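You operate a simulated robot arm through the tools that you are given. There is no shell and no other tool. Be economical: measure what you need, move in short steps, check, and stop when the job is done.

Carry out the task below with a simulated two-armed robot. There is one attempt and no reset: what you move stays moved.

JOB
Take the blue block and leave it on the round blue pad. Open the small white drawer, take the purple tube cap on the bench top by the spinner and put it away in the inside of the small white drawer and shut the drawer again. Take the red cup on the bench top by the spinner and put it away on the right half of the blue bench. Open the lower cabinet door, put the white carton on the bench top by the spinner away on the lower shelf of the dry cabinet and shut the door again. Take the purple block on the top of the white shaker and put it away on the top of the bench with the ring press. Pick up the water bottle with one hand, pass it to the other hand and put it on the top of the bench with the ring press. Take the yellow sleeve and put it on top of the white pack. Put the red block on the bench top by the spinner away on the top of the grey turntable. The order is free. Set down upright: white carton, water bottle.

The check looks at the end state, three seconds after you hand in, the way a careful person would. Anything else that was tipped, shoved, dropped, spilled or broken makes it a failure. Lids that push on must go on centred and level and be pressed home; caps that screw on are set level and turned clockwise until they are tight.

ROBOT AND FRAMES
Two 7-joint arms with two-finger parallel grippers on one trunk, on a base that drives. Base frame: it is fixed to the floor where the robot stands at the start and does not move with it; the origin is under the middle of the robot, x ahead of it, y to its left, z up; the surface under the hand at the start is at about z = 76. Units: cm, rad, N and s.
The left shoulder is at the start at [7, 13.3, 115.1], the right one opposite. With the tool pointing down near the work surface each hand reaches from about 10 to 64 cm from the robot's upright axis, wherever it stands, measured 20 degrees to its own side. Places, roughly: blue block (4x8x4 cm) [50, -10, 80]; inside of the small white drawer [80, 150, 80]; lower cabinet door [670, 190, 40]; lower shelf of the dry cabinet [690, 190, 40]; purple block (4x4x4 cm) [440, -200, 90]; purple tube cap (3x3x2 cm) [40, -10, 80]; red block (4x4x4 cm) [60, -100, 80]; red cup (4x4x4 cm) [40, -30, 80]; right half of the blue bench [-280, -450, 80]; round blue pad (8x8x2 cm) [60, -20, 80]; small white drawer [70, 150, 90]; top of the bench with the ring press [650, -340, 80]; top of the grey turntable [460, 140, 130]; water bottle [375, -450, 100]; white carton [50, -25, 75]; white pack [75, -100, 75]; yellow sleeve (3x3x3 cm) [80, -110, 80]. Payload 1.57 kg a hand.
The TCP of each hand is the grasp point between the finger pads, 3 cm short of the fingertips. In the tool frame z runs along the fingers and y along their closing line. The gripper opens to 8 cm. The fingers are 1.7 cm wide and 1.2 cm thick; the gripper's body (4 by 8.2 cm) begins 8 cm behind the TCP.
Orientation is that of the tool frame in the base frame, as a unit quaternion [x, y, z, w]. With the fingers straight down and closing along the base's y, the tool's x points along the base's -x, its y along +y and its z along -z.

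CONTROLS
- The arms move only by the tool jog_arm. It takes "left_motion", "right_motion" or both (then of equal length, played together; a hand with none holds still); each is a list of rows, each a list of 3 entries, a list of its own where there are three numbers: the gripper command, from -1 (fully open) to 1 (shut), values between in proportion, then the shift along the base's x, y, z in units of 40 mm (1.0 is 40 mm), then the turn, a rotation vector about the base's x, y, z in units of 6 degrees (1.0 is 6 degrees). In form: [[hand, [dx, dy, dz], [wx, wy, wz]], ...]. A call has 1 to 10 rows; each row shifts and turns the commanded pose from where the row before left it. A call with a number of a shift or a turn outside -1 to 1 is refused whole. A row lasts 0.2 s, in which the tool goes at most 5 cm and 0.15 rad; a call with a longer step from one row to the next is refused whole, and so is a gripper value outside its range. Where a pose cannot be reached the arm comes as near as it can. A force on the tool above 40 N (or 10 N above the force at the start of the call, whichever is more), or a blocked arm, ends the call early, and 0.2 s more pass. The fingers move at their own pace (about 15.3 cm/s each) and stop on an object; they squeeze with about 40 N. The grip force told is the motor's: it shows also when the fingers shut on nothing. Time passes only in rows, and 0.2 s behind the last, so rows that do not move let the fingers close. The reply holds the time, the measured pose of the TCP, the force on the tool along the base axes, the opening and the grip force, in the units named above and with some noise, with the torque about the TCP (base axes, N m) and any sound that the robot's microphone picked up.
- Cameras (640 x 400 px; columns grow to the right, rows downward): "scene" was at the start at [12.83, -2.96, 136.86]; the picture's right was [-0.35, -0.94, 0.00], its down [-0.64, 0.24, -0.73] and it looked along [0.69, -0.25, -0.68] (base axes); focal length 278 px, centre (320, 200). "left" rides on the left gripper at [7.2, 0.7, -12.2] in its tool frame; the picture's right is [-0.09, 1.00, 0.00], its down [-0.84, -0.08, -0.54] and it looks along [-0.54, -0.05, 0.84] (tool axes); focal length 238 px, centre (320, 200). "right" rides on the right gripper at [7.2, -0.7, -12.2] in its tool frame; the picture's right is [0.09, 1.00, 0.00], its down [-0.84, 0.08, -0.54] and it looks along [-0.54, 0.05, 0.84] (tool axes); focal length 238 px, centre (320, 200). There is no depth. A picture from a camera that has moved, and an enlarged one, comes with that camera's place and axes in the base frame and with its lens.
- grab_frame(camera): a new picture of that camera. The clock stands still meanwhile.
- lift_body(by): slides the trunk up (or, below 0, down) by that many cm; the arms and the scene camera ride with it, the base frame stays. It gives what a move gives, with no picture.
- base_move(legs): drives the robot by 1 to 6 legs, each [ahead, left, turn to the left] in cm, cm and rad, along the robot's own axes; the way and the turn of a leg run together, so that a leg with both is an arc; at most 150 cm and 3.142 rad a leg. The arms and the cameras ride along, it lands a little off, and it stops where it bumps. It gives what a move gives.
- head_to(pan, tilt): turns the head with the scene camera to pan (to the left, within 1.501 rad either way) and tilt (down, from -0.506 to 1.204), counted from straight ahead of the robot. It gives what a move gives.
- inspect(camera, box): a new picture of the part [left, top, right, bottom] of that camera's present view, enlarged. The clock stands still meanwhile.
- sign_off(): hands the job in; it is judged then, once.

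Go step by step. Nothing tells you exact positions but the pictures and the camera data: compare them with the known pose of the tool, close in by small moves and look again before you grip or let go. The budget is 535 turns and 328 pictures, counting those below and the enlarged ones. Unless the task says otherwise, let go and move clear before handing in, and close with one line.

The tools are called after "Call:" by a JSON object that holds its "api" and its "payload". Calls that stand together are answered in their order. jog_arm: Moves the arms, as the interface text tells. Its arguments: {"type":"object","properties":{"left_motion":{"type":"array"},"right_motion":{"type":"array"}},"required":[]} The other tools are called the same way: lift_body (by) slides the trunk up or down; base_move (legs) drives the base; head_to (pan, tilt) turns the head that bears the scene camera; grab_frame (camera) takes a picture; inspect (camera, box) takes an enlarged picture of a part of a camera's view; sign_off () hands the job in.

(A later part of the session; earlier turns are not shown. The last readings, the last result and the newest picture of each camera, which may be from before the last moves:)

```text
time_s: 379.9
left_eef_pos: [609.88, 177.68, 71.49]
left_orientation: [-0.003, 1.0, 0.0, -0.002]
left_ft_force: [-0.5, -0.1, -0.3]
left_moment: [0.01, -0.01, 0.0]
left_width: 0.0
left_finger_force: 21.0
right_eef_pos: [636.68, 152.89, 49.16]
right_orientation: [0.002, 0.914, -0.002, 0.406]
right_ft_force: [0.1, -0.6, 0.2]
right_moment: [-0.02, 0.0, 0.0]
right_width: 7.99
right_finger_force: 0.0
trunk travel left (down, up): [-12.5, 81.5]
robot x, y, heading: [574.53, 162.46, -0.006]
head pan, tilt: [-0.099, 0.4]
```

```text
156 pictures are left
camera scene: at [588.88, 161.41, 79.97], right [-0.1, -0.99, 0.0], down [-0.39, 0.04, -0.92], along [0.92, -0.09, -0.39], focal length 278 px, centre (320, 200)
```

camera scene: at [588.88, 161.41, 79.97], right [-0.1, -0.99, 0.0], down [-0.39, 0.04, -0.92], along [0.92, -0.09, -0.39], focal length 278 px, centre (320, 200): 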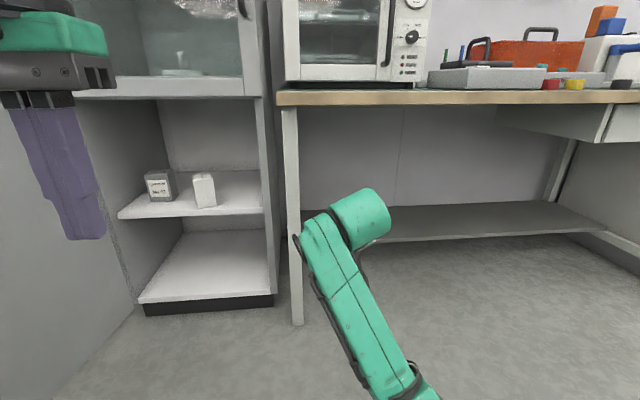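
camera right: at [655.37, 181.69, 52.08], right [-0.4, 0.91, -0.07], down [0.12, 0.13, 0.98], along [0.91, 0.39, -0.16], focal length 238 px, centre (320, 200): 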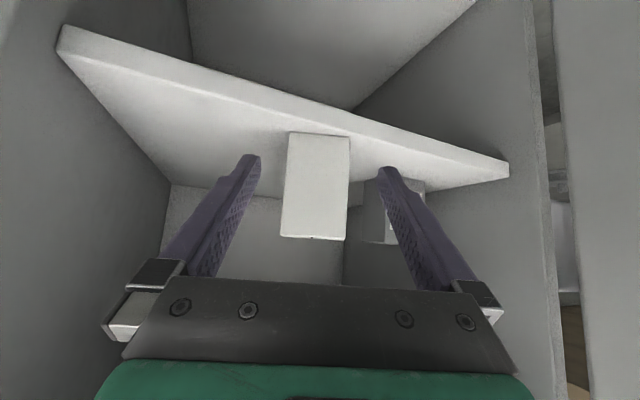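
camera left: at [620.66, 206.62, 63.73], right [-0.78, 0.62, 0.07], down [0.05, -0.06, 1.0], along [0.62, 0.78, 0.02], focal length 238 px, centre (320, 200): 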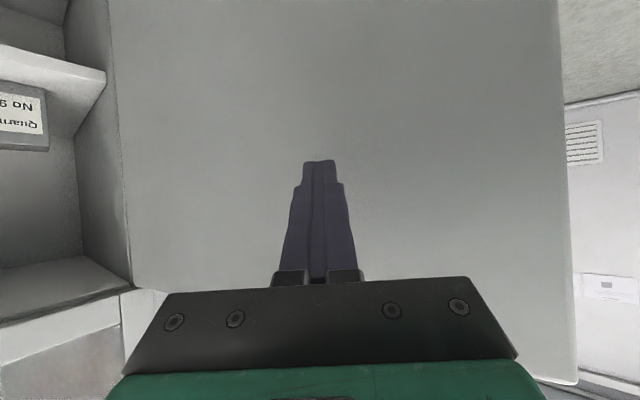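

I'll retract the right hand, move left, and pitch the left hand forward to push the door from its outer side.

Call:
{"api": "jog_arm", "payload": {"right_motion": [[-1, [-0.7, -0.3, 0.2], [0, 0, 0]], [-1, [-0.7, -0.3, 0.3], [0, 0, 0]], [-1, [-0.7, -0.3, 0.3], [0, 0, 0]], [-1, [-0.7, -0.3, 0.3], [0, 0, 0]], [-1, [-0.5, -0.3, 0.3], [0, 0, 0]]]}}

Call:
{"api": "base_move", "payload": {"legs": [[-14, 0, 0.006], [0, 66, 0]]}}

Call:
{"api": "jog_arm", "payload": {"left_motion": [[1, [0.3, 0, 0], [0, -1, 0]], [1, [0.5, 0, 0], [0, -1, 0]], [1, [0.6, 0, 0], [0, -1, 0]], [1, [0.6, 0, 0], [0, -1, 0]], [1, [0.6, 0, 0], [0, -1, 0]], [1, [0.6, 0, -0.2], [0, -1, 0]], [1, [0.4, 0, -0.3], [0, -1, 0]], [1, [0.3, 0, -0.3], [0, -1, 0]], [1, [0.3, 0, -0.4], [0, -1, 0]], [1, [0, 0, -0.4], [0, -0.5, 0]]]}}

Call:
{"api": "head_to", "payload": {"pan": 0, "tilt": 0.4}}

Call:
{"api": "grab_frame", "payload": {"camera": "scene"}}

Call:
{"api": "grab_frame", "payload": {"camera": "left"}}

```text
time_s: 381.1
left_eef_pos: [609.93, 177.82, 71.43]
left_orientation: [-0.003, 1.0, -0.001, -0.002]
left_ft_force: [0.6, -0.3, -0.1]
left_moment: [-0.02, 0.01, 0.02]
left_width: 0.0
left_finger_force: 21.5
right_eef_pos: [625.66, 145.59, 52.94]
right_orientation: [0.009, 0.913, -0.028, 0.406]
right_ft_force: [-0.2, -0.1, 0.5]
right_moment: [-0.02, 0.03, 0.04]
right_width: 7.99
right_finger_force: 0.1
right hand out of reach, approached as far as the arm can: row 5
trunk travel left (down, up): [-12.5, 81.5]
robot x, y, heading: [574.63, 162.61, -0.001]
head pan, tilt: [-0.099, 0.4]
```

```text
time_s: 385.7
left_eef_pos: [595.58, 244.81, 71.37]
left_orientation: [-0.006, 1.0, 0.0, -0.002]
left_ft_force: [0.3, 0.6, 0.9]
left_moment: [-0.02, 0.03, 0.0]
left_width: 0.0
left_finger_force: 21.2
right_eef_pos: [611.46, 212.82, 53.19]
right_orientation: [0.008, 0.912, -0.024, 0.409]
right_ft_force: [0.0, 0.2, -0.6]
right_moment: [0.04, -0.01, 0.0]
right_width: 7.98
right_finger_force: 0.0
trunk travel left (down, up): [-12.5, 81.5]
robot x, y, heading: [560.3, 229.0, 0.006]
head pan, tilt: [-0.099, 0.4]
```

```text
time_s: 387.9
left_eef_pos: [612.42, 244.9, 65.18]
left_orientation: [-0.005, 0.879, -0.002, 0.476]
left_ft_force: [0.2, 0.2, 0.5]
left_moment: [-0.02, 0.01, -0.01]
left_width: 0.0
left_finger_force: 21.5
right_eef_pos: [611.56, 212.48, 53.17]
right_orientation: [0.009, 0.912, -0.027, 0.408]
right_ft_force: [-0.1, 0.4, 0.0]
right_moment: [-0.01, 0.0, -0.02]
right_width: 7.98
right_finger_force: 0.1
trunk travel left (down, up): [-12.5, 81.5]
robot x, y, heading: [560.04, 229.32, 0.002]
head pan, tilt: [-0.099, 0.4]
```

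```text
time_s: 388.6
left_eef_pos: [612.38, 244.94, 65.1]
left_orientation: [-0.004, 0.88, -0.001, 0.474]
left_ft_force: [0.5, -0.9, -0.5]
left_moment: [-0.02, -0.01, 0.0]
left_width: 0.0
left_finger_force: 21.4
right_eef_pos: [611.56, 212.52, 53.26]
right_orientation: [0.009, 0.912, -0.026, 0.408]
right_ft_force: [0.3, -0.1, -0.6]
right_moment: [-0.03, 0.0, -0.01]
right_width: 8.0
right_finger_force: 0.0
trunk travel left (down, up): [-12.5, 81.5]
robot x, y, heading: [560.57, 229.4, -0.002]
head pan, tilt: [0.0, 0.4]
```

```text
155 pictures are left
camera scene: at [574.72, 229.27, 79.97], right [0.0, -1.0, 0.0], down [-0.39, 0.0, -0.92], along [0.92, 0.0, -0.39], focal length 278 px, centre (320, 200)
```

scene: 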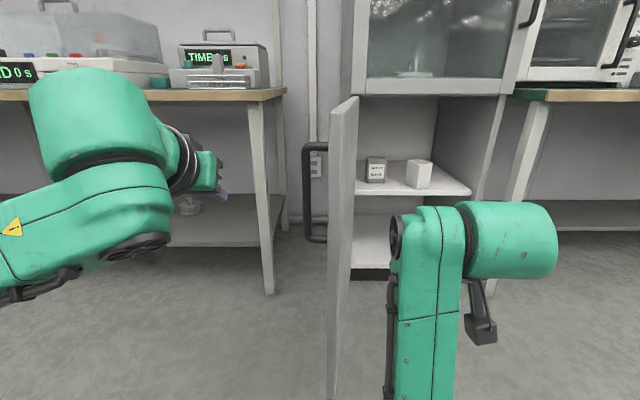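

```text
154 pictures are left
camera left: at [598.26, 245.46, 65.82], right [0.04, 1.0, 0.07], down [0.01, -0.07, 1.0], along [1.0, -0.04, -0.01], focal length 238 px, centre (320, 200)
```

left: 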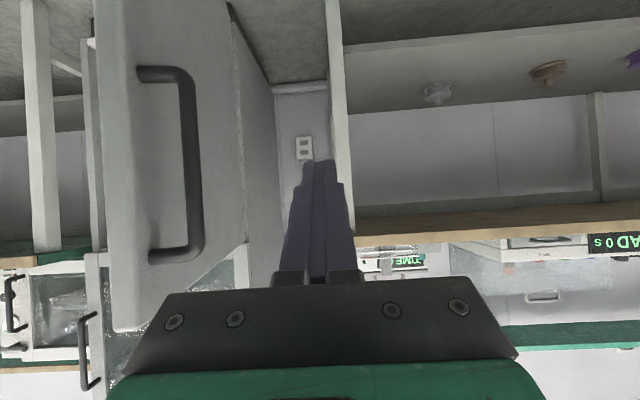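

I'll yaw the left hand right, lower the trunk to pass under the handle bar, and move the right hand aside.

Call:
{"api": "lift_body", "payload": {"by": -12}}

Call:
{"api": "jog_arm", "payload": {"left_motion": [[1, [0.2, 0.1, -0.2], [0, 0, -1]], [1, [0.2, 0.1, -0.3], [0, 0, -1]], [1, [0.2, 0.1, -0.4], [0, 0, -1]], [1, [0.2, 0.1, -0.4], [0, 0, -1]], [1, [0.2, 0, -0.4], [0, 0, -1]], [1, [0.2, 0, -0.4], [0, 0, -1]], [1, [0, 0, -0.4], [0, 0, -0.7]]], "right_motion": [[-1, [-0.2, -0.5, 0.3], [0, 0, 0]], [-1, [-0.2, -0.5, 0.3], [0, 0, 0]], [-1, [0, -0.5, 0], [0, 0, 0]], [-1, [0, -0.5, 0], [0, 0, 0]], [-1, [0, -0.3, 0], [0, 0, 0]], [-1, [0, 0, 0], [0, 0, 0]], [-1, [0, 0, 0], [0, 0, 0]]]}}

Call:
{"api": "grab_frame", "payload": {"camera": "left"}}

Call:
{"api": "grab_frame", "payload": {"camera": "scene"}}

```text
time_s: 390.1
left_eef_pos: [612.37, 244.88, 52.93]
left_orientation: [-0.004, 0.88, -0.002, 0.475]
left_ft_force: [-0.3, 0.1, 0.0]
left_moment: [0.01, 0.04, -0.03]
left_width: 0.01
left_finger_force: 21.0
right_eef_pos: [611.52, 212.57, 41.26]
right_orientation: [0.009, 0.912, -0.026, 0.408]
right_ft_force: [-0.1, 0.2, 0.5]
right_moment: [-0.01, -0.01, 0.0]
right_width: 8.0
right_finger_force: 0.1
trunk travel left (down, up): [-0.5, 93.5]
robot x, y, heading: [560.21, 229.39, 0.005]
head pan, tilt: [0.0, 0.4]
```

```text
time_s: 391.7
left_eef_pos: [617.22, 246.55, 43.16]
left_orientation: [0.298, 0.828, -0.166, 0.446]
left_ft_force: [-0.1, -0.4, 0.6]
left_moment: [-0.02, 0.0, 0.02]
left_width: 0.02
left_finger_force: 20.9
right_eef_pos: [611.52, 203.44, 42.44]
right_orientation: [0.008, 0.913, -0.023, 0.408]
right_ft_force: [0.7, 0.5, 1.5]
right_moment: [-0.03, 0.03, 0.0]
right_width: 8.0
right_finger_force: 0.1
right hand out of reach, approached as far as the arm can: row 1, 2
trunk travel left (down, up): [-0.5, 93.5]
robot x, y, heading: [560.26, 229.52, -0.001]
head pan, tilt: [0.0, 0.4]
```

```text
153 pictures are left
camera left: at [606.79, 256.11, 43.79], right [0.68, 0.73, 0.07], down [-0.04, -0.06, 1.0], along [0.73, -0.68, -0.01], focal length 238 px, centre (320, 200)
```

left: 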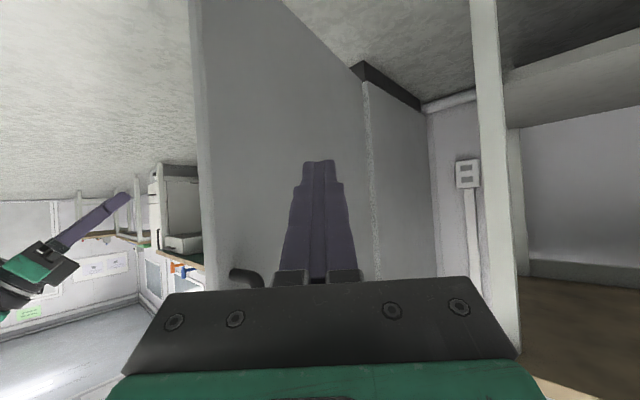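

```text
152 pictures are left
camera scene: at [574.71, 229.27, 67.97], right [0.0, -1.0, 0.0], down [-0.39, 0.0, -0.92], along [0.92, 0.0, -0.39], focal length 278 px, centre (320, 200)
```

scene: 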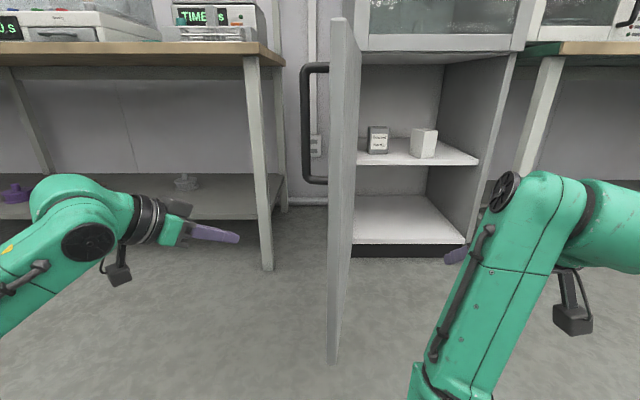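

Call:
{"api": "base_move", "payload": {"legs": [[14, 0, 0], [0, -42, 0]]}}

Call:
{"api": "grab_frame", "payload": {"camera": "scene"}}

```text
time_s: 395.2
left_eef_pos: [631.49, 204.7, 43.01]
left_orientation: [0.296, 0.829, -0.164, 0.446]
left_ft_force: [0.1, -0.2, 0.2]
left_moment: [0.01, 0.0, -0.01]
left_width: 0.0
left_finger_force: 21.3
right_eef_pos: [625.74, 161.67, 42.47]
right_orientation: [0.007, 0.913, -0.023, 0.408]
right_ft_force: [0.1, -0.1, -0.7]
right_moment: [-0.01, -0.03, -0.03]
right_width: 7.97
right_finger_force: 0.2
trunk travel left (down, up): [-0.5, 93.5]
robot x, y, heading: [574.37, 187.22, 0.003]
head pan, tilt: [0.0, 0.4]
```

```text
151 pictures are left
camera scene: at [589.01, 187.45, 67.97], right [0.0, -1.0, 0.0], down [-0.39, 0.0, -0.92], along [0.92, 0.0, -0.39], focal length 278 px, centre (320, 200)
```

scene: 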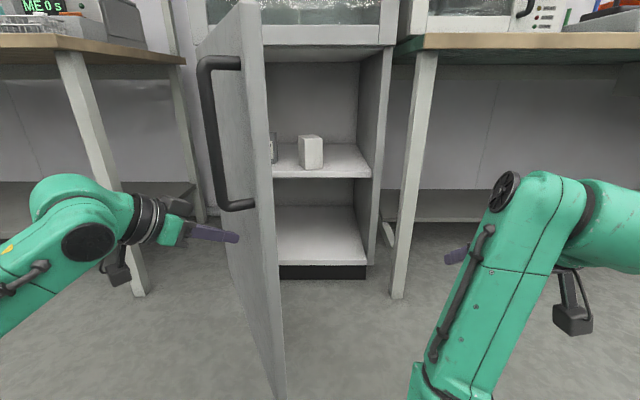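

Call:
{"api": "base_move", "payload": {"legs": [[10, -22, 0]]}}

Call:
{"api": "grab_frame", "payload": {"camera": "scene"}}

Call:
{"api": "grab_frame", "payload": {"camera": "left"}}

```text
time_s: 397.0
left_eef_pos: [641.66, 182.87, 43.08]
left_orientation: [0.297, 0.829, -0.164, 0.445]
left_ft_force: [0.4, -0.2, 0.2]
left_moment: [-0.02, 0.02, 0.0]
left_width: 0.0
left_finger_force: 21.4
right_eef_pos: [636.16, 139.82, 42.59]
right_orientation: [0.006, 0.913, -0.023, 0.408]
right_ft_force: [-0.2, -0.1, 0.5]
right_moment: [-0.04, -0.02, 0.03]
right_width: 7.98
right_finger_force: 0.0
trunk travel left (down, up): [-0.5, 93.5]
robot x, y, heading: [585.53, 165.39, 0.007]
head pan, tilt: [0.0, 0.4]
```

```text
150 pictures are left
camera scene: at [599.26, 165.45, 67.97], right [0.01, -1.0, 0.0], down [-0.39, 0.0, -0.92], along [0.92, 0.01, -0.39], focal length 278 px, centre (320, 200)
```

scene: 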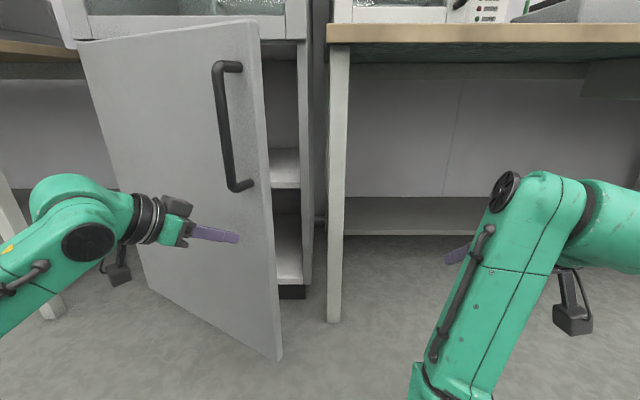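

```text
149 pictures are left
camera left: at [631.21, 192.39, 43.81], right [0.67, 0.74, 0.07], down [-0.04, -0.06, 1.0], along [0.74, -0.68, -0.01], focal length 238 px, centre (320, 200)
```

left: 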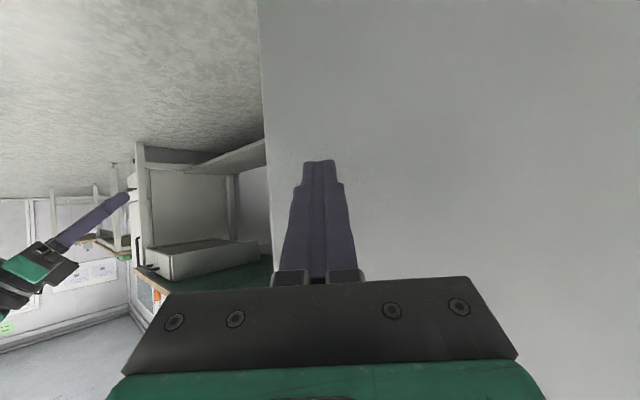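

Call:
{"api": "jog_arm", "payload": {"left_motion": [[1, [0.5, 0.05, 0], [0, 0, 0]], [1, [0.5, 0.05, 0], [0, 0, 0]], [1, [0.5, 0.05, 0], [0, 0, 0.3]], [1, [0.5, 0.05, 0], [0, 0, 0.5]], [1, [0.5, 0.05, 0], [0, 0, 0.5]]]}}

Call:
{"api": "grab_frame", "payload": {"camera": "scene"}}

```text
time_s: 398.2
left_eef_pos: [651.58, 183.9, 43.2]
left_orientation: [0.239, 0.847, -0.133, 0.456]
left_ft_force: [0.4, -0.4, -0.4]
left_moment: [0.01, -0.02, 0.0]
left_width: 0.0
left_finger_force: 21.6
right_eef_pos: [636.07, 139.94, 42.56]
right_orientation: [0.007, 0.912, -0.023, 0.409]
right_ft_force: [-0.2, -0.3, -0.2]
right_moment: [0.02, -0.03, 0.03]
right_width: 8.01
right_finger_force: 0.1
trunk travel left (down, up): [-0.5, 93.5]
robot x, y, heading: [585.09, 165.55, 0.001]
head pan, tilt: [0.0, 0.4]
```

```text
148 pictures are left
camera scene: at [599.26, 165.45, 67.97], right [0.01, -1.0, 0.0], down [-0.39, 0.0, -0.92], along [0.92, 0.01, -0.39], focal length 278 px, centre (320, 200)
```

scene: 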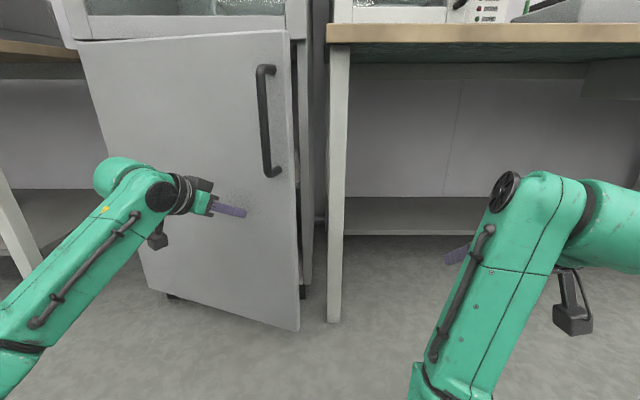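

Closing nicely. I'll continue pushing forward.

Call:
{"api": "jog_arm", "payload": {"left_motion": [[1, [0.5, 0.05, 0], [0, 0, 0.3]], [1, [0.5, 0.05, 0], [0, 0, 0.3]], [1, [0.5, 0.0, 0], [0, 0, 0.3]], [1, [0.5, 0.0, 0], [0, 0, 0.3]], [1, [0.4, 0.0, 0], [0, 0, 0]], [1, [0.3, 0.0, 0], [0, 0, 0]]]}}

Call:
{"api": "grab_frame", "payload": {"camera": "scene"}}

```text
time_s: 399.6
left_eef_pos: [661.12, 184.19, 42.96]
left_orientation: [0.187, 0.859, -0.105, 0.464]
left_ft_force: [-0.5, 0.5, -0.3]
left_moment: [0.01, 0.03, -0.02]
left_width: 0.03
left_finger_force: 21.5
left hand out of reach, approached as far as the arm can: row 5, 6
right_eef_pos: [636.13, 139.84, 42.57]
right_orientation: [0.006, 0.913, -0.022, 0.408]
right_ft_force: [0.0, 0.3, -0.3]
right_moment: [0.0, 0.0, 0.01]
right_width: 7.99
right_finger_force: 0.0
trunk travel left (down, up): [-0.5, 93.5]
robot x, y, heading: [584.66, 165.44, 0.008]
head pan, tilt: [0.0, 0.4]
```

```text
147 pictures are left
camera scene: at [599.26, 165.45, 67.97], right [0.01, -1.0, 0.0], down [-0.39, 0.0, -0.92], along [0.92, 0.01, -0.39], focal length 278 px, centre (320, 200)
```

scene: 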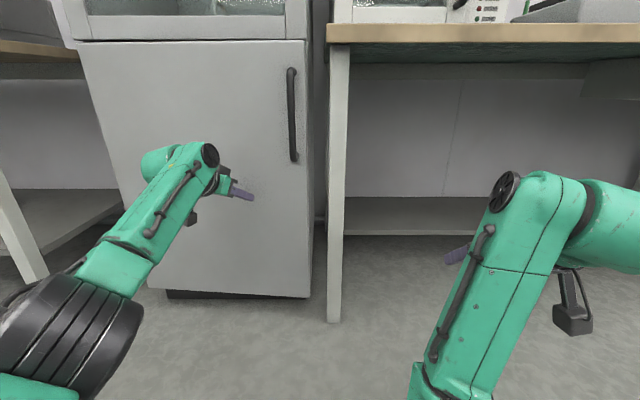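

Almost shut. I'll drive ahead a little, then press it home.

Call:
{"api": "base_move", "payload": {"legs": [[2.5, 0, 0]]}}

Call:
{"api": "jog_arm", "payload": {"left_motion": [[1, [0.1, 0, 0], [0, 0, 0]], [1, [0.15, 0, 0], [0, 0, 0]], [1, [0.15, 0, 0], [0, 0, 0]], [1, [0, 0, 0], [0, 0, 0]]]}}

Call:
{"api": "inspect", "payload": {"camera": "scene", "box": [60, 20, 360, 320]}}

```text
time_s: 400.4
left_eef_pos: [663.55, 184.23, 42.99]
left_orientation: [0.186, 0.861, -0.104, 0.462]
left_ft_force: [0.3, -1.2, 0.0]
left_moment: [0.0, 0.0, 0.0]
left_width: 0.0
left_finger_force: 21.3
right_eef_pos: [638.66, 139.84, 42.57]
right_orientation: [0.006, 0.913, -0.022, 0.408]
right_ft_force: [0.5, 0.4, 0.6]
right_moment: [0.01, 0.03, -0.01]
right_width: 8.01
right_finger_force: 0.0
trunk travel left (down, up): [-0.5, 93.5]
robot x, y, heading: [587.18, 165.31, 0.005]
head pan, tilt: [0.0, 0.4]
```

```text
time_s: 401.4
left_eef_pos: [663.54, 184.14, 42.98]
left_orientation: [0.185, 0.86, -0.104, 0.463]
left_ft_force: [-1.1, 0.6, 0.6]
left_moment: [0.0, 0.02, 0.0]
left_width: 0.0
left_finger_force: 21.0
left hand out of reach, approached as far as the arm can: row 1, 2, 3
right_eef_pos: [638.67, 139.85, 42.41]
right_orientation: [0.006, 0.913, -0.022, 0.408]
right_ft_force: [-0.3, -0.3, -0.7]
right_moment: [-0.01, 0.02, -0.02]
right_width: 8.02
right_finger_force: 0.0
trunk travel left (down, up): [-0.5, 93.5]
robot x, y, heading: [587.63, 165.56, 0.005]
head pan, tilt: [0.0, 0.4]
```

```text
1.33 times, centred on (210, 170) of scene
camera zoom: at [601.77, 165.46, 67.97], right [0.01, -1.0, 0.0], down [-0.39, 0.0, -0.92], along [0.92, 0.01, -0.39], focal length 370 px, centre (467, 240)
```

zoom: 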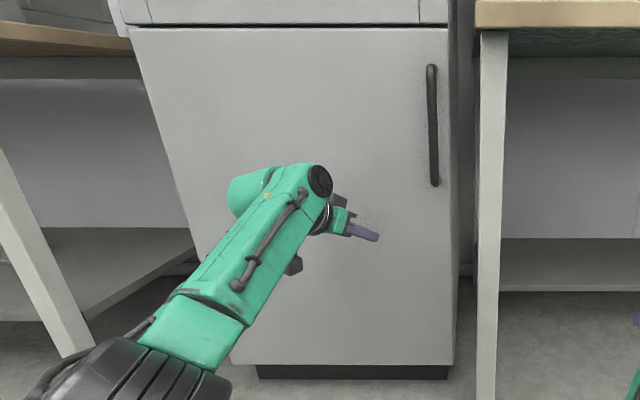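

Call:
{"api": "base_move", "payload": {"legs": [[2, 0, 0]]}}

Call:
{"api": "inspect", "payload": {"camera": "scene", "box": [200, 20, 360, 180]}}

```text
time_s: 402.3
left_eef_pos: [665.19, 184.24, 42.79]
left_orientation: [0.187, 0.862, -0.106, 0.459]
left_ft_force: [-5.9, -0.6, 1.2]
left_moment: [-0.05, -0.01, -0.07]
left_width: 0.0
left_finger_force: 21.6
right_eef_pos: [640.38, 139.89, 42.49]
right_orientation: [0.005, 0.913, -0.022, 0.408]
right_ft_force: [-0.6, -0.1, 0.2]
right_moment: [0.01, -0.01, -0.03]
right_width: 7.99
right_finger_force: 0.0
trunk travel left (down, up): [-0.5, 93.5]
robot x, y, heading: [589.27, 165.37, 0.009]
head pan, tilt: [0.0, 0.4]
stopped in leg 1: the force on the tool passed its limit at 53 N (the readings are from after the stop); the commanded pose is now the measured one
```

```text
2.50 times, centred on (280, 100) of scene
camera zoom: at [603.53, 165.48, 67.98], right [0.01, -1.0, 0.0], down [-0.39, 0.0, -0.92], along [0.92, 0.01, -0.39], focal length 694 px, centre (420, 450)
```

zoom: 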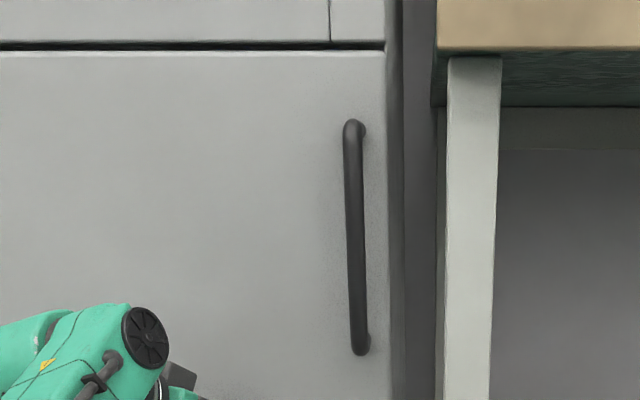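

The door is shut. I'll back off, raise the trunk, and return the hands to tool-down.

Call:
{"api": "base_move", "payload": {"legs": [[-38, 0, 0]]}}

Call:
{"api": "lift_body", "payload": {"by": 38}}

Call:
{"api": "lift_body", "payload": {"by": 34}}

Call:
{"api": "jog_arm", "payload": {"left_motion": [[-1, [-0.3, 0, 0.3], [0, 1, 0.4]], [-1, [-0.3, 0, 0.3], [0, 1, 0.4]], [-1, [-0.3, 0, 0.3], [0, 1, 0.4]], [-1, [-0.3, 0, 0.3], [0, 1, 0.4]], [-1, [-0.3, 0, 0], [0, 1, 0.4]], [-1, [-0.3, 0, 0], [0, 1, 0.4]], [-1, [-0.3, 0, 0], [0, 1, 0.4]], [-1, [-0.2, 0, 0], [0, 1, 0.4]], [-1, [-0.2, 0, 0], [0, 0.8, 0.4]], [-1, [0, 0, 0], [0, 0.5, 0.4]]], "right_motion": [[-1, [-0.1, 0, 0.3], [0, 1, 0]], [-1, [-0.1, 0, 0.3], [0, 1, 0]], [-1, [-0.1, 0, 0.3], [0, 1, 0]], [-1, [-0.1, 0, 0.3], [0, 1, 0]], [-1, [-0.1, 0, 0], [0, 1, 0]], [-1, [-0.1, 0, 0], [0, 1, 0]], [-1, [-0.1, 0, 0], [0, 1, 0]], [-1, [-0.1, 0, 0], [0, 1, 0]], [-1, [0, 0, 0], [0, 0, 0]], [-1, [0, 0, 0], [0, 0, 0]]]}}

Call:
{"api": "grab_frame", "payload": {"camera": "scene"}}

```text
time_s: 404.8
left_eef_pos: [626.63, 184.05, 42.84]
left_orientation: [0.187, 0.862, -0.106, 0.459]
left_ft_force: [0.2, -0.1, 0.3]
left_moment: [0.0, 0.01, -0.01]
left_width: 0.01
left_finger_force: 21.4
right_eef_pos: [601.72, 139.59, 42.47]
right_orientation: [0.005, 0.912, -0.022, 0.408]
right_ft_force: [0.1, 0.5, -0.2]
right_moment: [0.0, 0.03, 0.0]
right_width: 8.0
right_finger_force: 0.1
trunk travel left (down, up): [-0.5, 93.5]
robot x, y, heading: [550.71, 164.88, 0.007]
head pan, tilt: [0.0, 0.4]
```

```text
time_s: 408.4
left_eef_pos: [626.54, 184.01, 80.78]
left_orientation: [0.187, 0.862, -0.106, 0.459]
left_ft_force: [0.5, 1.2, 0.6]
left_moment: [0.0, -0.02, 0.02]
left_width: 0.01
left_finger_force: 21.8
right_eef_pos: [601.93, 139.5, 80.51]
right_orientation: [0.006, 0.912, -0.023, 0.408]
right_ft_force: [0.2, 0.2, 0.0]
right_moment: [-0.01, -0.01, 0.01]
right_width: 7.97
right_finger_force: 0.1
trunk travel left (down, up): [-38.5, 55.5]
robot x, y, heading: [550.68, 165.11, 0.008]
head pan, tilt: [0.0, 0.4]
```

```text
time_s: 411.8
left_eef_pos: [626.56, 183.91, 114.93]
left_orientation: [0.187, 0.862, -0.106, 0.459]
left_ft_force: [0.0, 0.0, 0.1]
left_moment: [0.0, -0.02, 0.01]
left_width: 0.01
left_finger_force: 20.8
right_eef_pos: [601.89, 139.59, 114.47]
right_orientation: [0.005, 0.913, -0.022, 0.408]
right_ft_force: [0.3, 0.3, 0.7]
right_moment: [0.02, 0.02, 0.01]
right_width: 7.99
right_finger_force: 0.1
trunk travel left (down, up): [-72.5, 21.5]
robot x, y, heading: [550.79, 164.95, 0.007]
head pan, tilt: [0.0, 0.4]
```

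```text
time_s: 414.0
left_eef_pos: [609.34, 184.33, 117.62]
left_orientation: [-0.05, 0.993, -0.094, 0.043]
left_ft_force: [-0.2, 1.3, 0.2]
left_moment: [0.01, 0.03, -0.03]
left_width: 8.0
left_finger_force: 0.0
left hand out of reach, approached as far as the arm can: row 1, 3, 4, 5, 6, 7, 8, 9, 10
right_eef_pos: [602.87, 137.76, 118.31]
right_orientation: [-0.004, 1.0, -0.024, 0.002]
right_ft_force: [-0.2, -0.4, -0.3]
right_moment: [-0.01, 0.02, -0.01]
right_width: 8.02
right_finger_force: 0.1
right hand out of reach, approached as far as the arm can: row 1, 2, 3
trunk travel left (down, up): [-72.5, 21.5]
robot x, y, heading: [550.6, 165.21, 0.005]
head pan, tilt: [0.0, 0.4]
```

```text
144 pictures are left
camera scene: at [564.94, 165.32, 139.97], right [0.01, -1.0, 0.0], down [-0.39, 0.0, -0.92], along [0.92, 0.01, -0.39], focal length 278 px, centre (320, 200)
```

scene: 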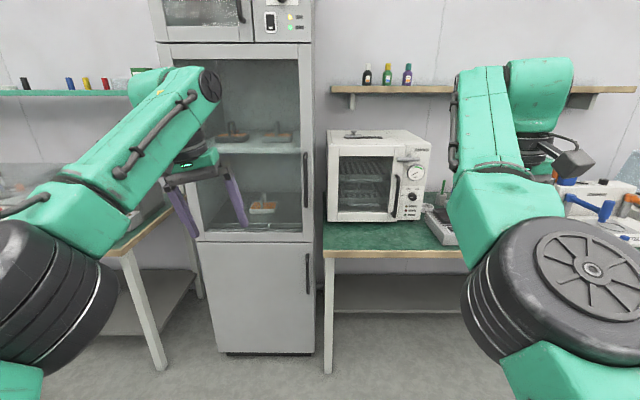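

I'll square up the left hand.

Call:
{"api": "jog_arm", "payload": {"left_motion": [[-1, [0, 0, -0.1], [0.9, 0.45, -0.45]], [-1, [0, 0, -0.1], [0.85, 0.45, -0.45]], [-1, [0, 0, 0], [0, 0, 0]]], "right_motion": [[-1, [0, 0, 0], [0.23, 0, 0]], [-1, [0, 0, 0], [0.23, 0, 0]], [-1, [0, 0, 0], [0, 0, 0]]]}}

Call:
{"api": "head_to", "payload": {"pan": -1.3, "tilt": 0.4}}

Call:
{"api": "grab_frame", "payload": {"camera": "scene"}}

```text
time_s: 414.8
left_eef_pos: [606.14, 184.79, 116.59]
left_orientation: [-0.007, 1.0, -0.011, 0.005]
left_ft_force: [-0.2, -1.0, -0.3]
left_moment: [0.01, -0.02, 0.0]
left_width: 7.98
left_finger_force: 0.0
left hand out of reach, approached as far as the arm can: row 1, 2
right_eef_pos: [602.86, 137.7, 118.2]
right_orientation: [-0.003, 1.0, 0.0, 0.002]
right_ft_force: [-0.2, -0.2, -0.3]
right_moment: [0.01, 0.03, -0.01]
right_width: 8.02
right_finger_force: 0.1
trunk travel left (down, up): [-72.5, 21.5]
robot x, y, heading: [550.8, 165.53, 0.004]
head pan, tilt: [0.0, 0.4]
```

```text
time_s: 416.2
left_eef_pos: [606.21, 184.69, 116.53]
left_orientation: [-0.007, 1.0, -0.01, 0.007]
left_ft_force: [-0.3, 0.5, 0.7]
left_moment: [0.0, 0.01, -0.01]
left_width: 7.99
left_finger_force: 0.0
right_eef_pos: [602.94, 137.7, 118.25]
right_orientation: [-0.003, 1.0, 0.001, 0.003]
right_ft_force: [-0.6, 0.4, 0.7]
right_moment: [0.03, 0.01, 0.0]
right_width: 8.03
right_finger_force: 0.0
trunk travel left (down, up): [-72.5, 21.5]
robot x, y, heading: [550.57, 164.91, 0.002]
head pan, tilt: [-1.3, 0.4]
```

```text
143 pictures are left
camera scene: at [558.21, 156.28, 139.97], right [-0.96, -0.27, 0.0], down [-0.11, 0.37, -0.92], along [0.25, -0.89, -0.39], focal length 278 px, centre (320, 200)
```

scene: 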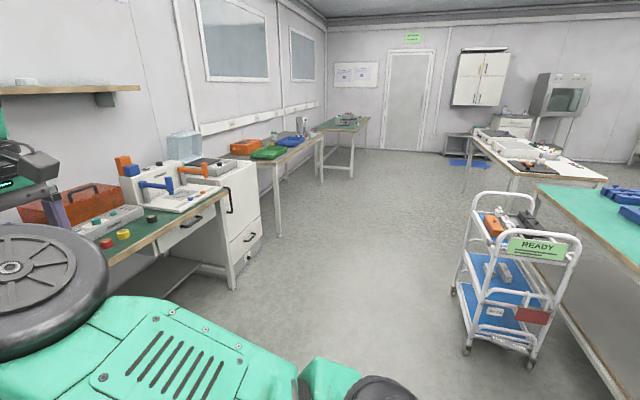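

View south: shaker table to the right, ring-press bench (green top) ahead, bottle on the white drawer unit. I'll drive south and face the shaker from the east.

Call:
{"api": "base_move", "payload": {"legs": [[3, -150, 0], [0, -150, 0], [0, -62, 0], [0, 0, 3.14]]}}

Call:
{"api": "head_to", "payload": {"pan": 0, "tilt": 0.5}}

Call:
{"api": "grab_frame", "payload": {"camera": "scene"}}

```text
refused: leg 1 is longer than a leg can be; nothing moved
```

```text
time_s: 417.7
left_eef_pos: [606.18, 184.87, 116.53]
left_orientation: [-0.007, 1.0, -0.01, 0.006]
left_ft_force: [1.1, -0.8, 0.2]
left_moment: [0.0, 0.0, 0.0]
left_width: 7.99
left_finger_force: 0.1
right_eef_pos: [602.83, 137.67, 118.32]
right_orientation: [-0.004, 1.0, 0.001, 0.001]
right_ft_force: [-0.3, -0.6, -0.3]
right_moment: [0.04, 0.02, 0.01]
right_width: 8.0
right_finger_force: 0.1
trunk travel left (down, up): [-72.5, 21.5]
robot x, y, heading: [550.76, 165.18, 0.005]
head pan, tilt: [0.0, 0.499]
```

```text
142 pictures are left
camera scene: at [564.77, 165.22, 139.06], right [0.01, -1.0, 0.0], down [-0.48, 0.0, -0.88], along [0.88, 0.0, -0.48], focal length 278 px, centre (320, 200)
```

scene: 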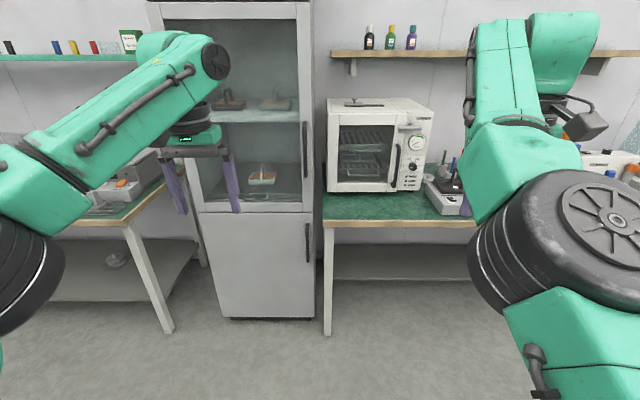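

Call:
{"api": "base_move", "payload": {"legs": [[0, -149, 0], [0, -149, 0], [0, -66, 0], [0, 0, 3.14]]}}

Call:
{"api": "grab_frame", "payload": {"camera": "scene"}}

```text
time_s: 442.7
left_eef_pos: [499.51, -219.14, 116.63]
left_orientation: [1.0, 0.011, -0.006, -0.01]
left_ft_force: [0.3, 0.3, 0.5]
left_moment: [0.01, 0.03, -0.02]
left_width: 7.99
left_finger_force: 0.0
right_eef_pos: [502.33, -172.0, 118.3]
right_orientation: [1.0, 0.009, -0.002, 0.001]
right_ft_force: [-0.4, -0.8, -0.3]
right_moment: [-0.02, 0.03, 0.01]
right_width: 7.99
right_finger_force: 0.0
trunk travel left (down, up): [-72.5, 21.5]
robot x, y, heading: [554.99, -198.99, -3.131]
head pan, tilt: [0.0, 0.499]
```

```text
141 pictures are left
camera scene: at [540.81, -199.44, 139.06], right [-0.01, 1.0, 0.0], down [0.48, 0.01, -0.88], along [-0.88, -0.01, -0.48], focal length 278 px, centre (320, 200)
```

scene: 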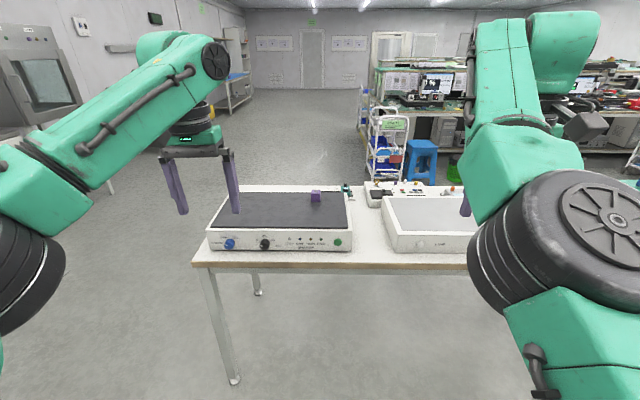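

The purple block is on the shaker at about [444, -202.5], top ~z 90. I'll drive up to the table.

Call:
{"api": "base_move", "payload": {"legs": [[0, -9, -0.01], [58, 0, 0]]}}

Call:
{"api": "grab_frame", "payload": {"camera": "left"}}

Call:
{"api": "grab_frame", "payload": {"camera": "scene"}}

```text
time_s: 446.7
left_eef_pos: [440.97, -209.96, 116.58]
left_orientation: [1.0, 0.007, -0.006, -0.011]
left_ft_force: [-0.5, -0.2, 1.2]
left_moment: [-0.02, -0.02, 0.0]
left_width: 8.0
left_finger_force: 0.0
right_eef_pos: [444.19, -162.96, 118.32]
right_orientation: [1.0, 0.004, -0.002, 0.002]
right_ft_force: [0.4, 0.1, -0.3]
right_moment: [-0.02, -0.02, -0.01]
right_width: 8.02
right_finger_force: 0.0
trunk travel left (down, up): [-72.5, 21.5]
robot x, y, heading: [496.36, -190.64, -3.138]
head pan, tilt: [0.0, 0.499]
```

```text
140 pictures are left
camera left: at [448.3, -210.78, 128.73], right [-0.08, -1.0, -0.02], down [-0.83, 0.05, 0.55], along [-0.55, 0.06, -0.83], focal length 238 px, centre (320, 200)
```

left: 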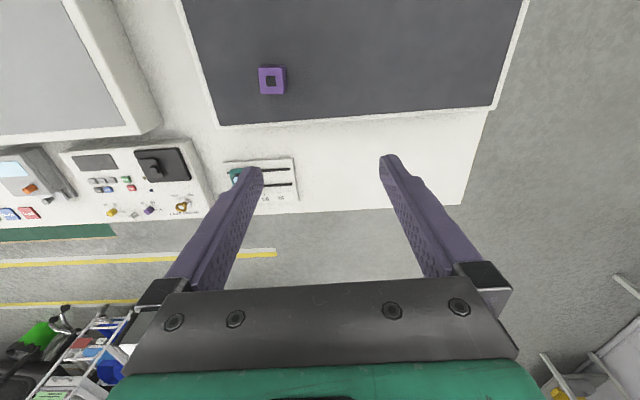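

```text
139 pictures are left
camera scene: at [482.48, -190.61, 139.07], right [-0.01, 1.0, 0.0], down [0.48, 0.0, -0.88], along [-0.88, 0.0, -0.48], focal length 278 px, centre (320, 200)
```

scene: 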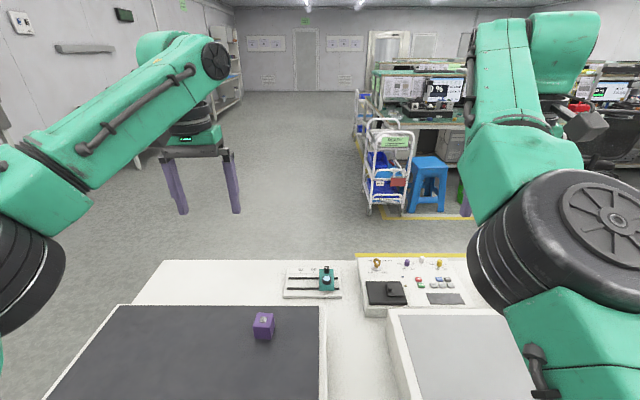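

Call:
{"api": "jog_arm", "payload": {"left_motion": [[-1, [0.2, 0.5, -0.6], [0.1, 0.1, 0]], [-1, [0.2, 0.5, -0.8], [0, 0, 0]], [-1, [0.2, 0.5, -0.8], [0, 0, 0]], [-1, [0.2, 0.4, -0.8], [0, 0, 0]], [-1, [0, 0, -0.9], [0, 0, 0]], [-1, [0, 0, -0.6], [0, 0, 0]], [-1, [0, 0, 0], [0, 0, 0]]]}}

Call:
{"api": "grab_frame", "payload": {"camera": "left"}}

Call:
{"api": "inspect", "payload": {"camera": "scene", "box": [160, 240, 360, 400]}}

```text
time_s: 448.3
left_eef_pos: [444.05, -202.26, 98.48]
left_orientation: [1.0, 0.006, -0.012, -0.015]
left_ft_force: [-0.2, 0.0, 0.2]
left_moment: [-0.02, 0.02, 0.01]
left_width: 8.01
left_finger_force: 0.0
right_eef_pos: [444.17, -162.87, 118.27]
right_orientation: [1.0, 0.004, -0.001, 0.001]
right_ft_force: [-0.2, -0.1, 0.4]
right_moment: [0.0, 0.01, 0.01]
right_width: 7.99
right_finger_force: 0.1
trunk travel left (down, up): [-72.5, 21.5]
robot x, y, heading: [496.56, -190.53, -3.135]
head pan, tilt: [0.0, 0.499]
```

```text
138 pictures are left
camera left: at [451.58, -203.23, 110.55], right [-0.08, -1.0, -0.03], down [-0.82, 0.05, 0.56], along [-0.56, 0.07, -0.83], focal length 238 px, centre (320, 200)
```

left: 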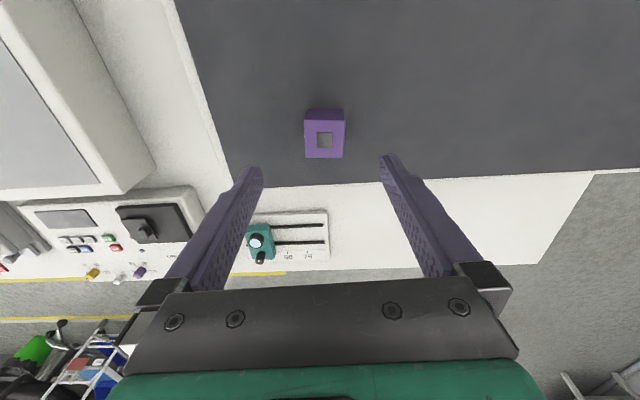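

```text
2.50 times, centred on (260, 320) of scene
camera zoom: at [482.42, -190.59, 139.06], right [-0.01, 1.0, 0.0], down [0.48, 0.0, -0.88], along [-0.88, 0.0, -0.48], focal length 694 px, centre (470, -100)
```

zoom: 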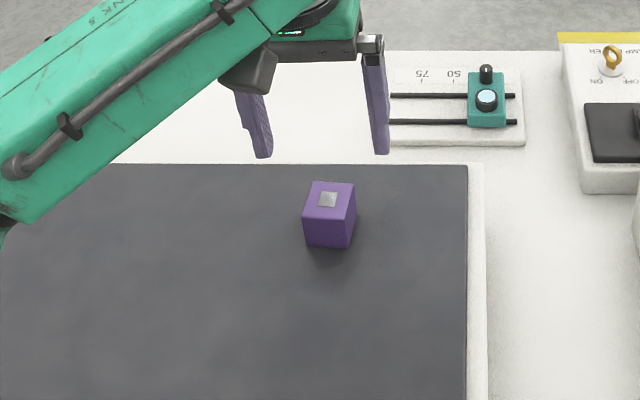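

Call:
{"api": "jog_arm", "payload": {"left_motion": [[-1, [-0.05, 0, -0.7], [-0.29, -0.23, 0]], [-1, [0, 0, -0.8], [0, 0, 0]], [-1, [0, 0, -0.7], [0, 0, 0]], [-1, [0, 0, -0.2], [0, 0, 0]], [-1, [0, 0, 0], [0, 0, 0]]]}}

Call:
{"api": "grab_frame", "payload": {"camera": "left"}}

Call:
{"api": "inspect", "payload": {"camera": "scene", "box": [160, 240, 360, 400]}}

```text
time_s: 449.5
left_eef_pos: [443.85, -202.46, 89.15]
left_orientation: [1.0, 0.007, -0.003, 0.001]
left_ft_force: [-5.2, -3.0, 18.5]
left_moment: [-0.81, 0.05, -0.21]
left_width: 8.05
left_finger_force: 0.1
right_eef_pos: [444.38, -163.0, 118.48]
right_orientation: [1.0, 0.003, -0.003, 0.0]
right_ft_force: [0.2, -1.4, -0.1]
right_moment: [-0.03, -0.02, 0.0]
right_width: 7.98
right_finger_force: 0.0
trunk travel left (down, up): [-72.5, 21.5]
robot x, y, heading: [496.31, -190.26, -3.131]
head pan, tilt: [0.0, 0.499]
```

```text
136 pictures are left
camera left: at [451.12, -202.88, 101.39], right [-0.08, -1.0, 0.0], down [-0.83, 0.07, 0.55], along [-0.54, 0.04, -0.84], focal length 238 px, centre (320, 200)
```

left: 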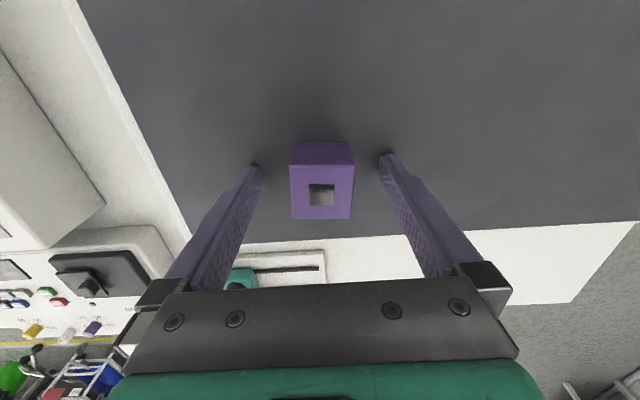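

```text
2.50 times, centred on (260, 320) of scene
camera zoom: at [482.57, -190.57, 139.11], right [-0.01, 1.0, 0.0], down [0.48, 0.0, -0.88], along [-0.88, 0.0, -0.48], focal length 694 px, centre (470, -100)
```

zoom: 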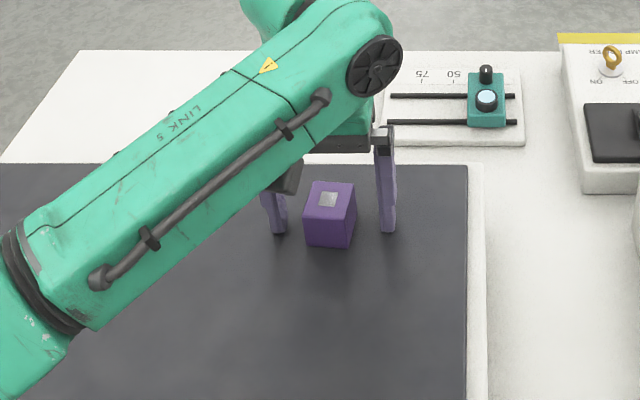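

The fingertips just touch the plate. I'll raise 0.5 cm and grip.

Call:
{"api": "jog_arm", "payload": {"left_motion": [[-1, [0, 0, 0.13], [0, 0, 0]], [1, [0, 0, 0], [0, 0, 0]], [1, [0, 0, 0], [0, 0, 0]], [1, [0, 0, 0], [0, 0, 0]], [1, [0, 0, 0.5], [0, 0, 0]], [1, [0, 0, 0.9], [0, 0, 0]], [1, [0, 0, 0.9], [0, 0, 0]], [1, [0, 0, 0.9], [0, 0, 0]], [1, [0, 0, 0.9], [0, 0, 0]], [1, [0.3, 0, 0.9], [0, 0, 0]]]}}

Call:
{"api": "grab_frame", "payload": {"camera": "left"}}

```text
time_s: 451.7
left_eef_pos: [445.11, -202.2, 109.49]
left_orientation: [1.0, 0.007, 0.001, -0.001]
left_ft_force: [0.1, 0.0, -0.2]
left_moment: [-0.03, 0.03, -0.01]
left_width: 3.55
left_finger_force: 40.4
right_eef_pos: [444.35, -162.95, 118.28]
right_orientation: [1.0, 0.003, -0.003, 0.0]
right_ft_force: [0.1, -0.3, 0.9]
right_moment: [0.0, 0.01, 0.0]
right_width: 8.04
right_finger_force: 0.0
trunk travel left (down, up): [-72.5, 21.5]
robot x, y, heading: [496.78, -190.6, -3.141]
head pan, tilt: [0.0, 0.499]
```

```text
134 pictures are left
camera left: at [452.37, -202.92, 121.69], right [-0.08, -1.0, 0.0], down [-0.84, 0.07, 0.54], along [-0.54, 0.04, -0.84], focal length 238 px, centre (320, 200)
```

left: 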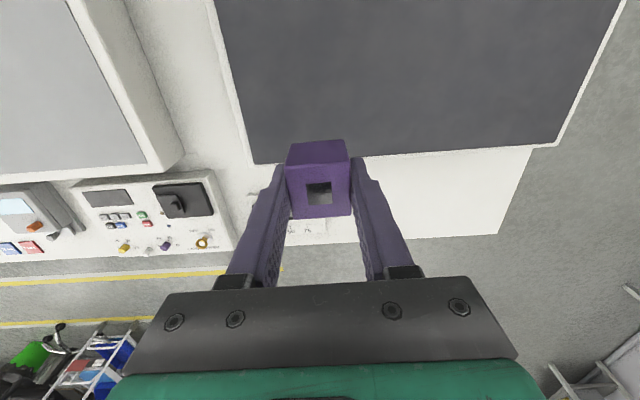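

Held. I'll back off and go to the ring-press bench.

Call:
{"api": "base_move", "payload": {"legs": [[-58, 0, 0], [0, 0, 3.14], [0, -130, 0]]}}

Call:
{"api": "grab_frame", "payload": {"camera": "scene"}}

```text
time_s: 468.5
left_eef_pos: [605.69, -309.15, 109.37]
left_orientation: [-0.005, 1.0, -0.001, -0.001]
left_ft_force: [-0.2, -0.2, -0.4]
left_moment: [0.0, -0.02, -0.01]
left_width: 3.54
left_finger_force: 39.6
right_eef_pos: [606.45, -348.65, 118.23]
right_orientation: [-0.002, 1.0, 0.0, 0.002]
right_ft_force: [0.3, -0.3, -0.6]
right_moment: [0.0, -0.02, 0.0]
right_width: 8.01
right_finger_force: 0.0
trunk travel left (down, up): [-72.5, 21.5]
robot x, y, heading: [554.09, -320.86, 0.002]
head pan, tilt: [0.0, 0.499]
```

```text
133 pictures are left
camera scene: at [568.37, -320.96, 139.06], right [0.0, -1.0, 0.0], down [-0.48, 0.0, -0.88], along [0.88, 0.0, -0.48], focal length 278 px, centre (320, 200)
```

scene: 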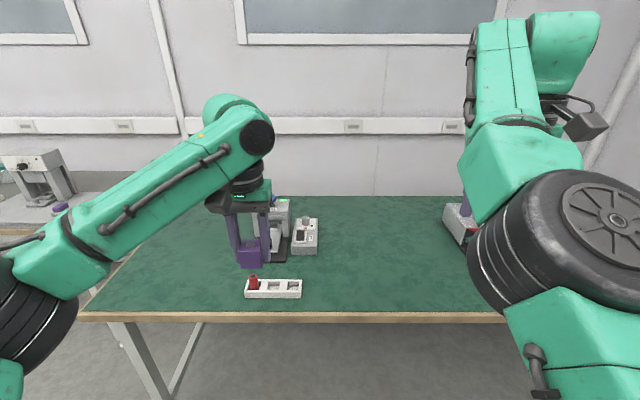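

The ring-press bench front is at x ≈ 619; the middle around [640, -340] is free. I'll move so the block hangs over it.

Call:
{"api": "base_move", "payload": {"legs": [[0, -26, 0], [32, 0, 0]]}}

Call:
{"api": "grab_frame", "payload": {"camera": "left"}}

Call:
{"api": "grab_frame", "payload": {"camera": "scene"}}

```text
time_s: 472.1
left_eef_pos: [637.42, -335.1, 109.44]
left_orientation: [-0.006, 1.0, -0.001, 0.0]
left_ft_force: [-0.2, -0.6, -0.2]
left_moment: [-0.02, 0.02, -0.01]
left_width: 3.51
left_finger_force: 40.4
right_eef_pos: [638.19, -374.54, 118.3]
right_orientation: [-0.002, 1.0, 0.001, 0.003]
right_ft_force: [-0.3, -0.4, 0.0]
right_moment: [0.03, 0.03, -0.03]
right_width: 7.99
right_finger_force: 0.0
trunk travel left (down, up): [-72.5, 21.5]
robot x, y, heading: [586.16, -346.84, 0.003]
head pan, tilt: [0.0, 0.499]
```

```text
132 pictures are left
camera left: at [630.23, -334.5, 121.68], right [0.08, 1.0, 0.0], down [0.84, -0.07, 0.54], along [0.54, -0.04, -0.84], focal length 238 px, centre (320, 200)
```

left: 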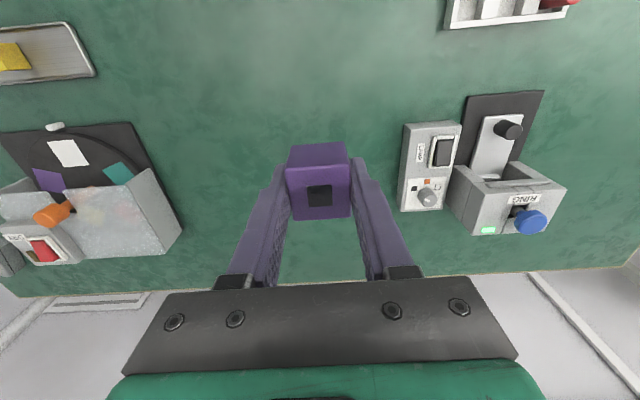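

```text
131 pictures are left
camera scene: at [600.1, -346.86, 139.08], right [0.0, -1.0, 0.0], down [-0.48, 0.0, -0.88], along [0.88, 0.0, -0.48], focal length 278 px, centre (320, 200)
```

scene: 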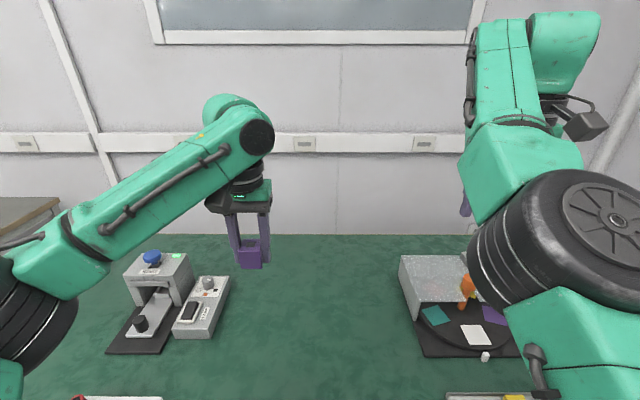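

Clear green area below. I'll lower the block.

Call:
{"api": "jog_arm", "payload": {"left_motion": [[1, [0, 0, -0.9], [0, 0, 0]], [1, [0, 0, -0.9], [0, 0, 0]], [1, [0, 0, -0.9], [0, 0, 0]], [1, [0, 0, -0.9], [0, 0, 0]], [1, [0, 0, -0.9], [0, 0, 0]], [1, [0, 0, -0.9], [0, 0, 0]], [1, [0, 0, -0.9], [0, 0, 0]], [1, [0, 0, -0.7], [0, 0, 0]], [1, [0, 0, -0.2], [0, 0, 0]], [1, [0, 0, 0], [0, 0, 0]]]}}

Call:
{"api": "inspect", "payload": {"camera": "scene", "box": [180, 180, 400, 380]}}

```text
time_s: 474.3
left_eef_pos: [637.46, -335.01, 80.58]
left_orientation: [-0.005, 1.0, -0.001, 0.0]
left_ft_force: [-0.4, -0.2, 0.1]
left_moment: [-0.02, 0.0, 0.01]
left_width: 3.57
left_finger_force: 40.1
right_eef_pos: [638.35, -374.42, 118.34]
right_orientation: [-0.001, 1.0, 0.001, 0.002]
right_ft_force: [-0.3, 0.0, -0.2]
right_moment: [-0.01, 0.02, 0.04]
right_width: 8.0
right_finger_force: 0.0
trunk travel left (down, up): [-72.5, 21.5]
robot x, y, heading: [586.25, -346.94, 0.003]
head pan, tilt: [0.0, 0.499]
```

```text
2.00 times, centred on (290, 280) of scene
camera zoom: at [600.25, -346.86, 139.06], right [0.0, -1.0, 0.0], down [-0.48, 0.0, -0.88], along [0.88, 0.0, -0.48], focal length 555 px, centre (380, 40)
```

zoom: 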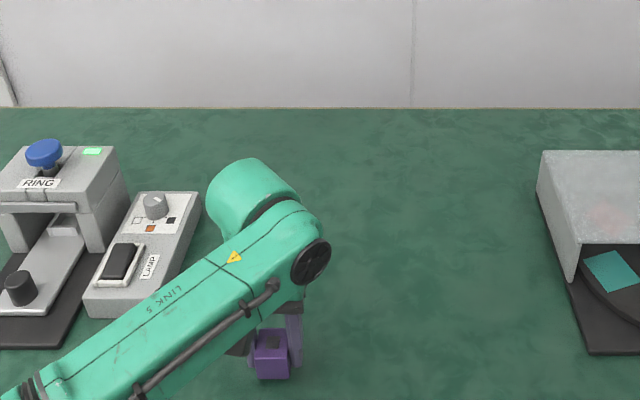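

Call:
{"api": "jog_arm", "payload": {"left_motion": [[1, [0, 0, -0.12], [0, 0, 0]], [1, [0, 0, -0.1], [0, 0, 0]], [1, [0, 0, -0.07], [0, 0, 0]], [1, [0, 0, 0], [0, 0, 0]]]}}

```text
time_s: 475.3
left_eef_pos: [637.5, -335.05, 79.4]
left_orientation: [-0.006, 1.0, -0.001, -0.001]
left_ft_force: [-0.7, -0.7, -0.9]
left_moment: [0.0, -0.04, 0.0]
left_width: 3.52
left_finger_force: 40.1
right_eef_pos: [638.41, -374.53, 118.23]
right_orientation: [-0.003, 1.0, 0.001, 0.002]
right_ft_force: [-0.8, 1.4, 0.5]
right_moment: [0.01, 0.0, 0.02]
right_width: 8.0
right_finger_force: 0.1
trunk travel left (down, up): [-72.5, 21.5]
robot x, y, heading: [586.08, -346.63, -0.003]
head pan, tilt: [0.0, 0.499]
```

Call:
{"api": "jog_arm", "payload": {"left_motion": [[1, [0, 0, -0.08], [0, 0, 0]], [1, [0, 0, 0], [0, 0, 0]]]}}

```text
time_s: 475.9
left_eef_pos: [637.54, -335.17, 79.14]
left_orientation: [-0.006, 1.0, -0.001, -0.001]
left_ft_force: [0.8, 0.8, -0.2]
left_moment: [0.03, 0.01, 0.01]
left_width: 3.53
left_finger_force: 39.8
right_eef_pos: [638.36, -374.51, 118.23]
right_orientation: [-0.003, 1.0, 0.001, 0.002]
right_ft_force: [-0.3, 0.1, 0.1]
right_moment: [0.02, -0.04, 0.01]
right_width: 8.02
right_finger_force: 0.0
trunk travel left (down, up): [-72.5, 21.5]
robot x, y, heading: [586.07, -347.01, 0.005]
head pan, tilt: [0.0, 0.499]
```

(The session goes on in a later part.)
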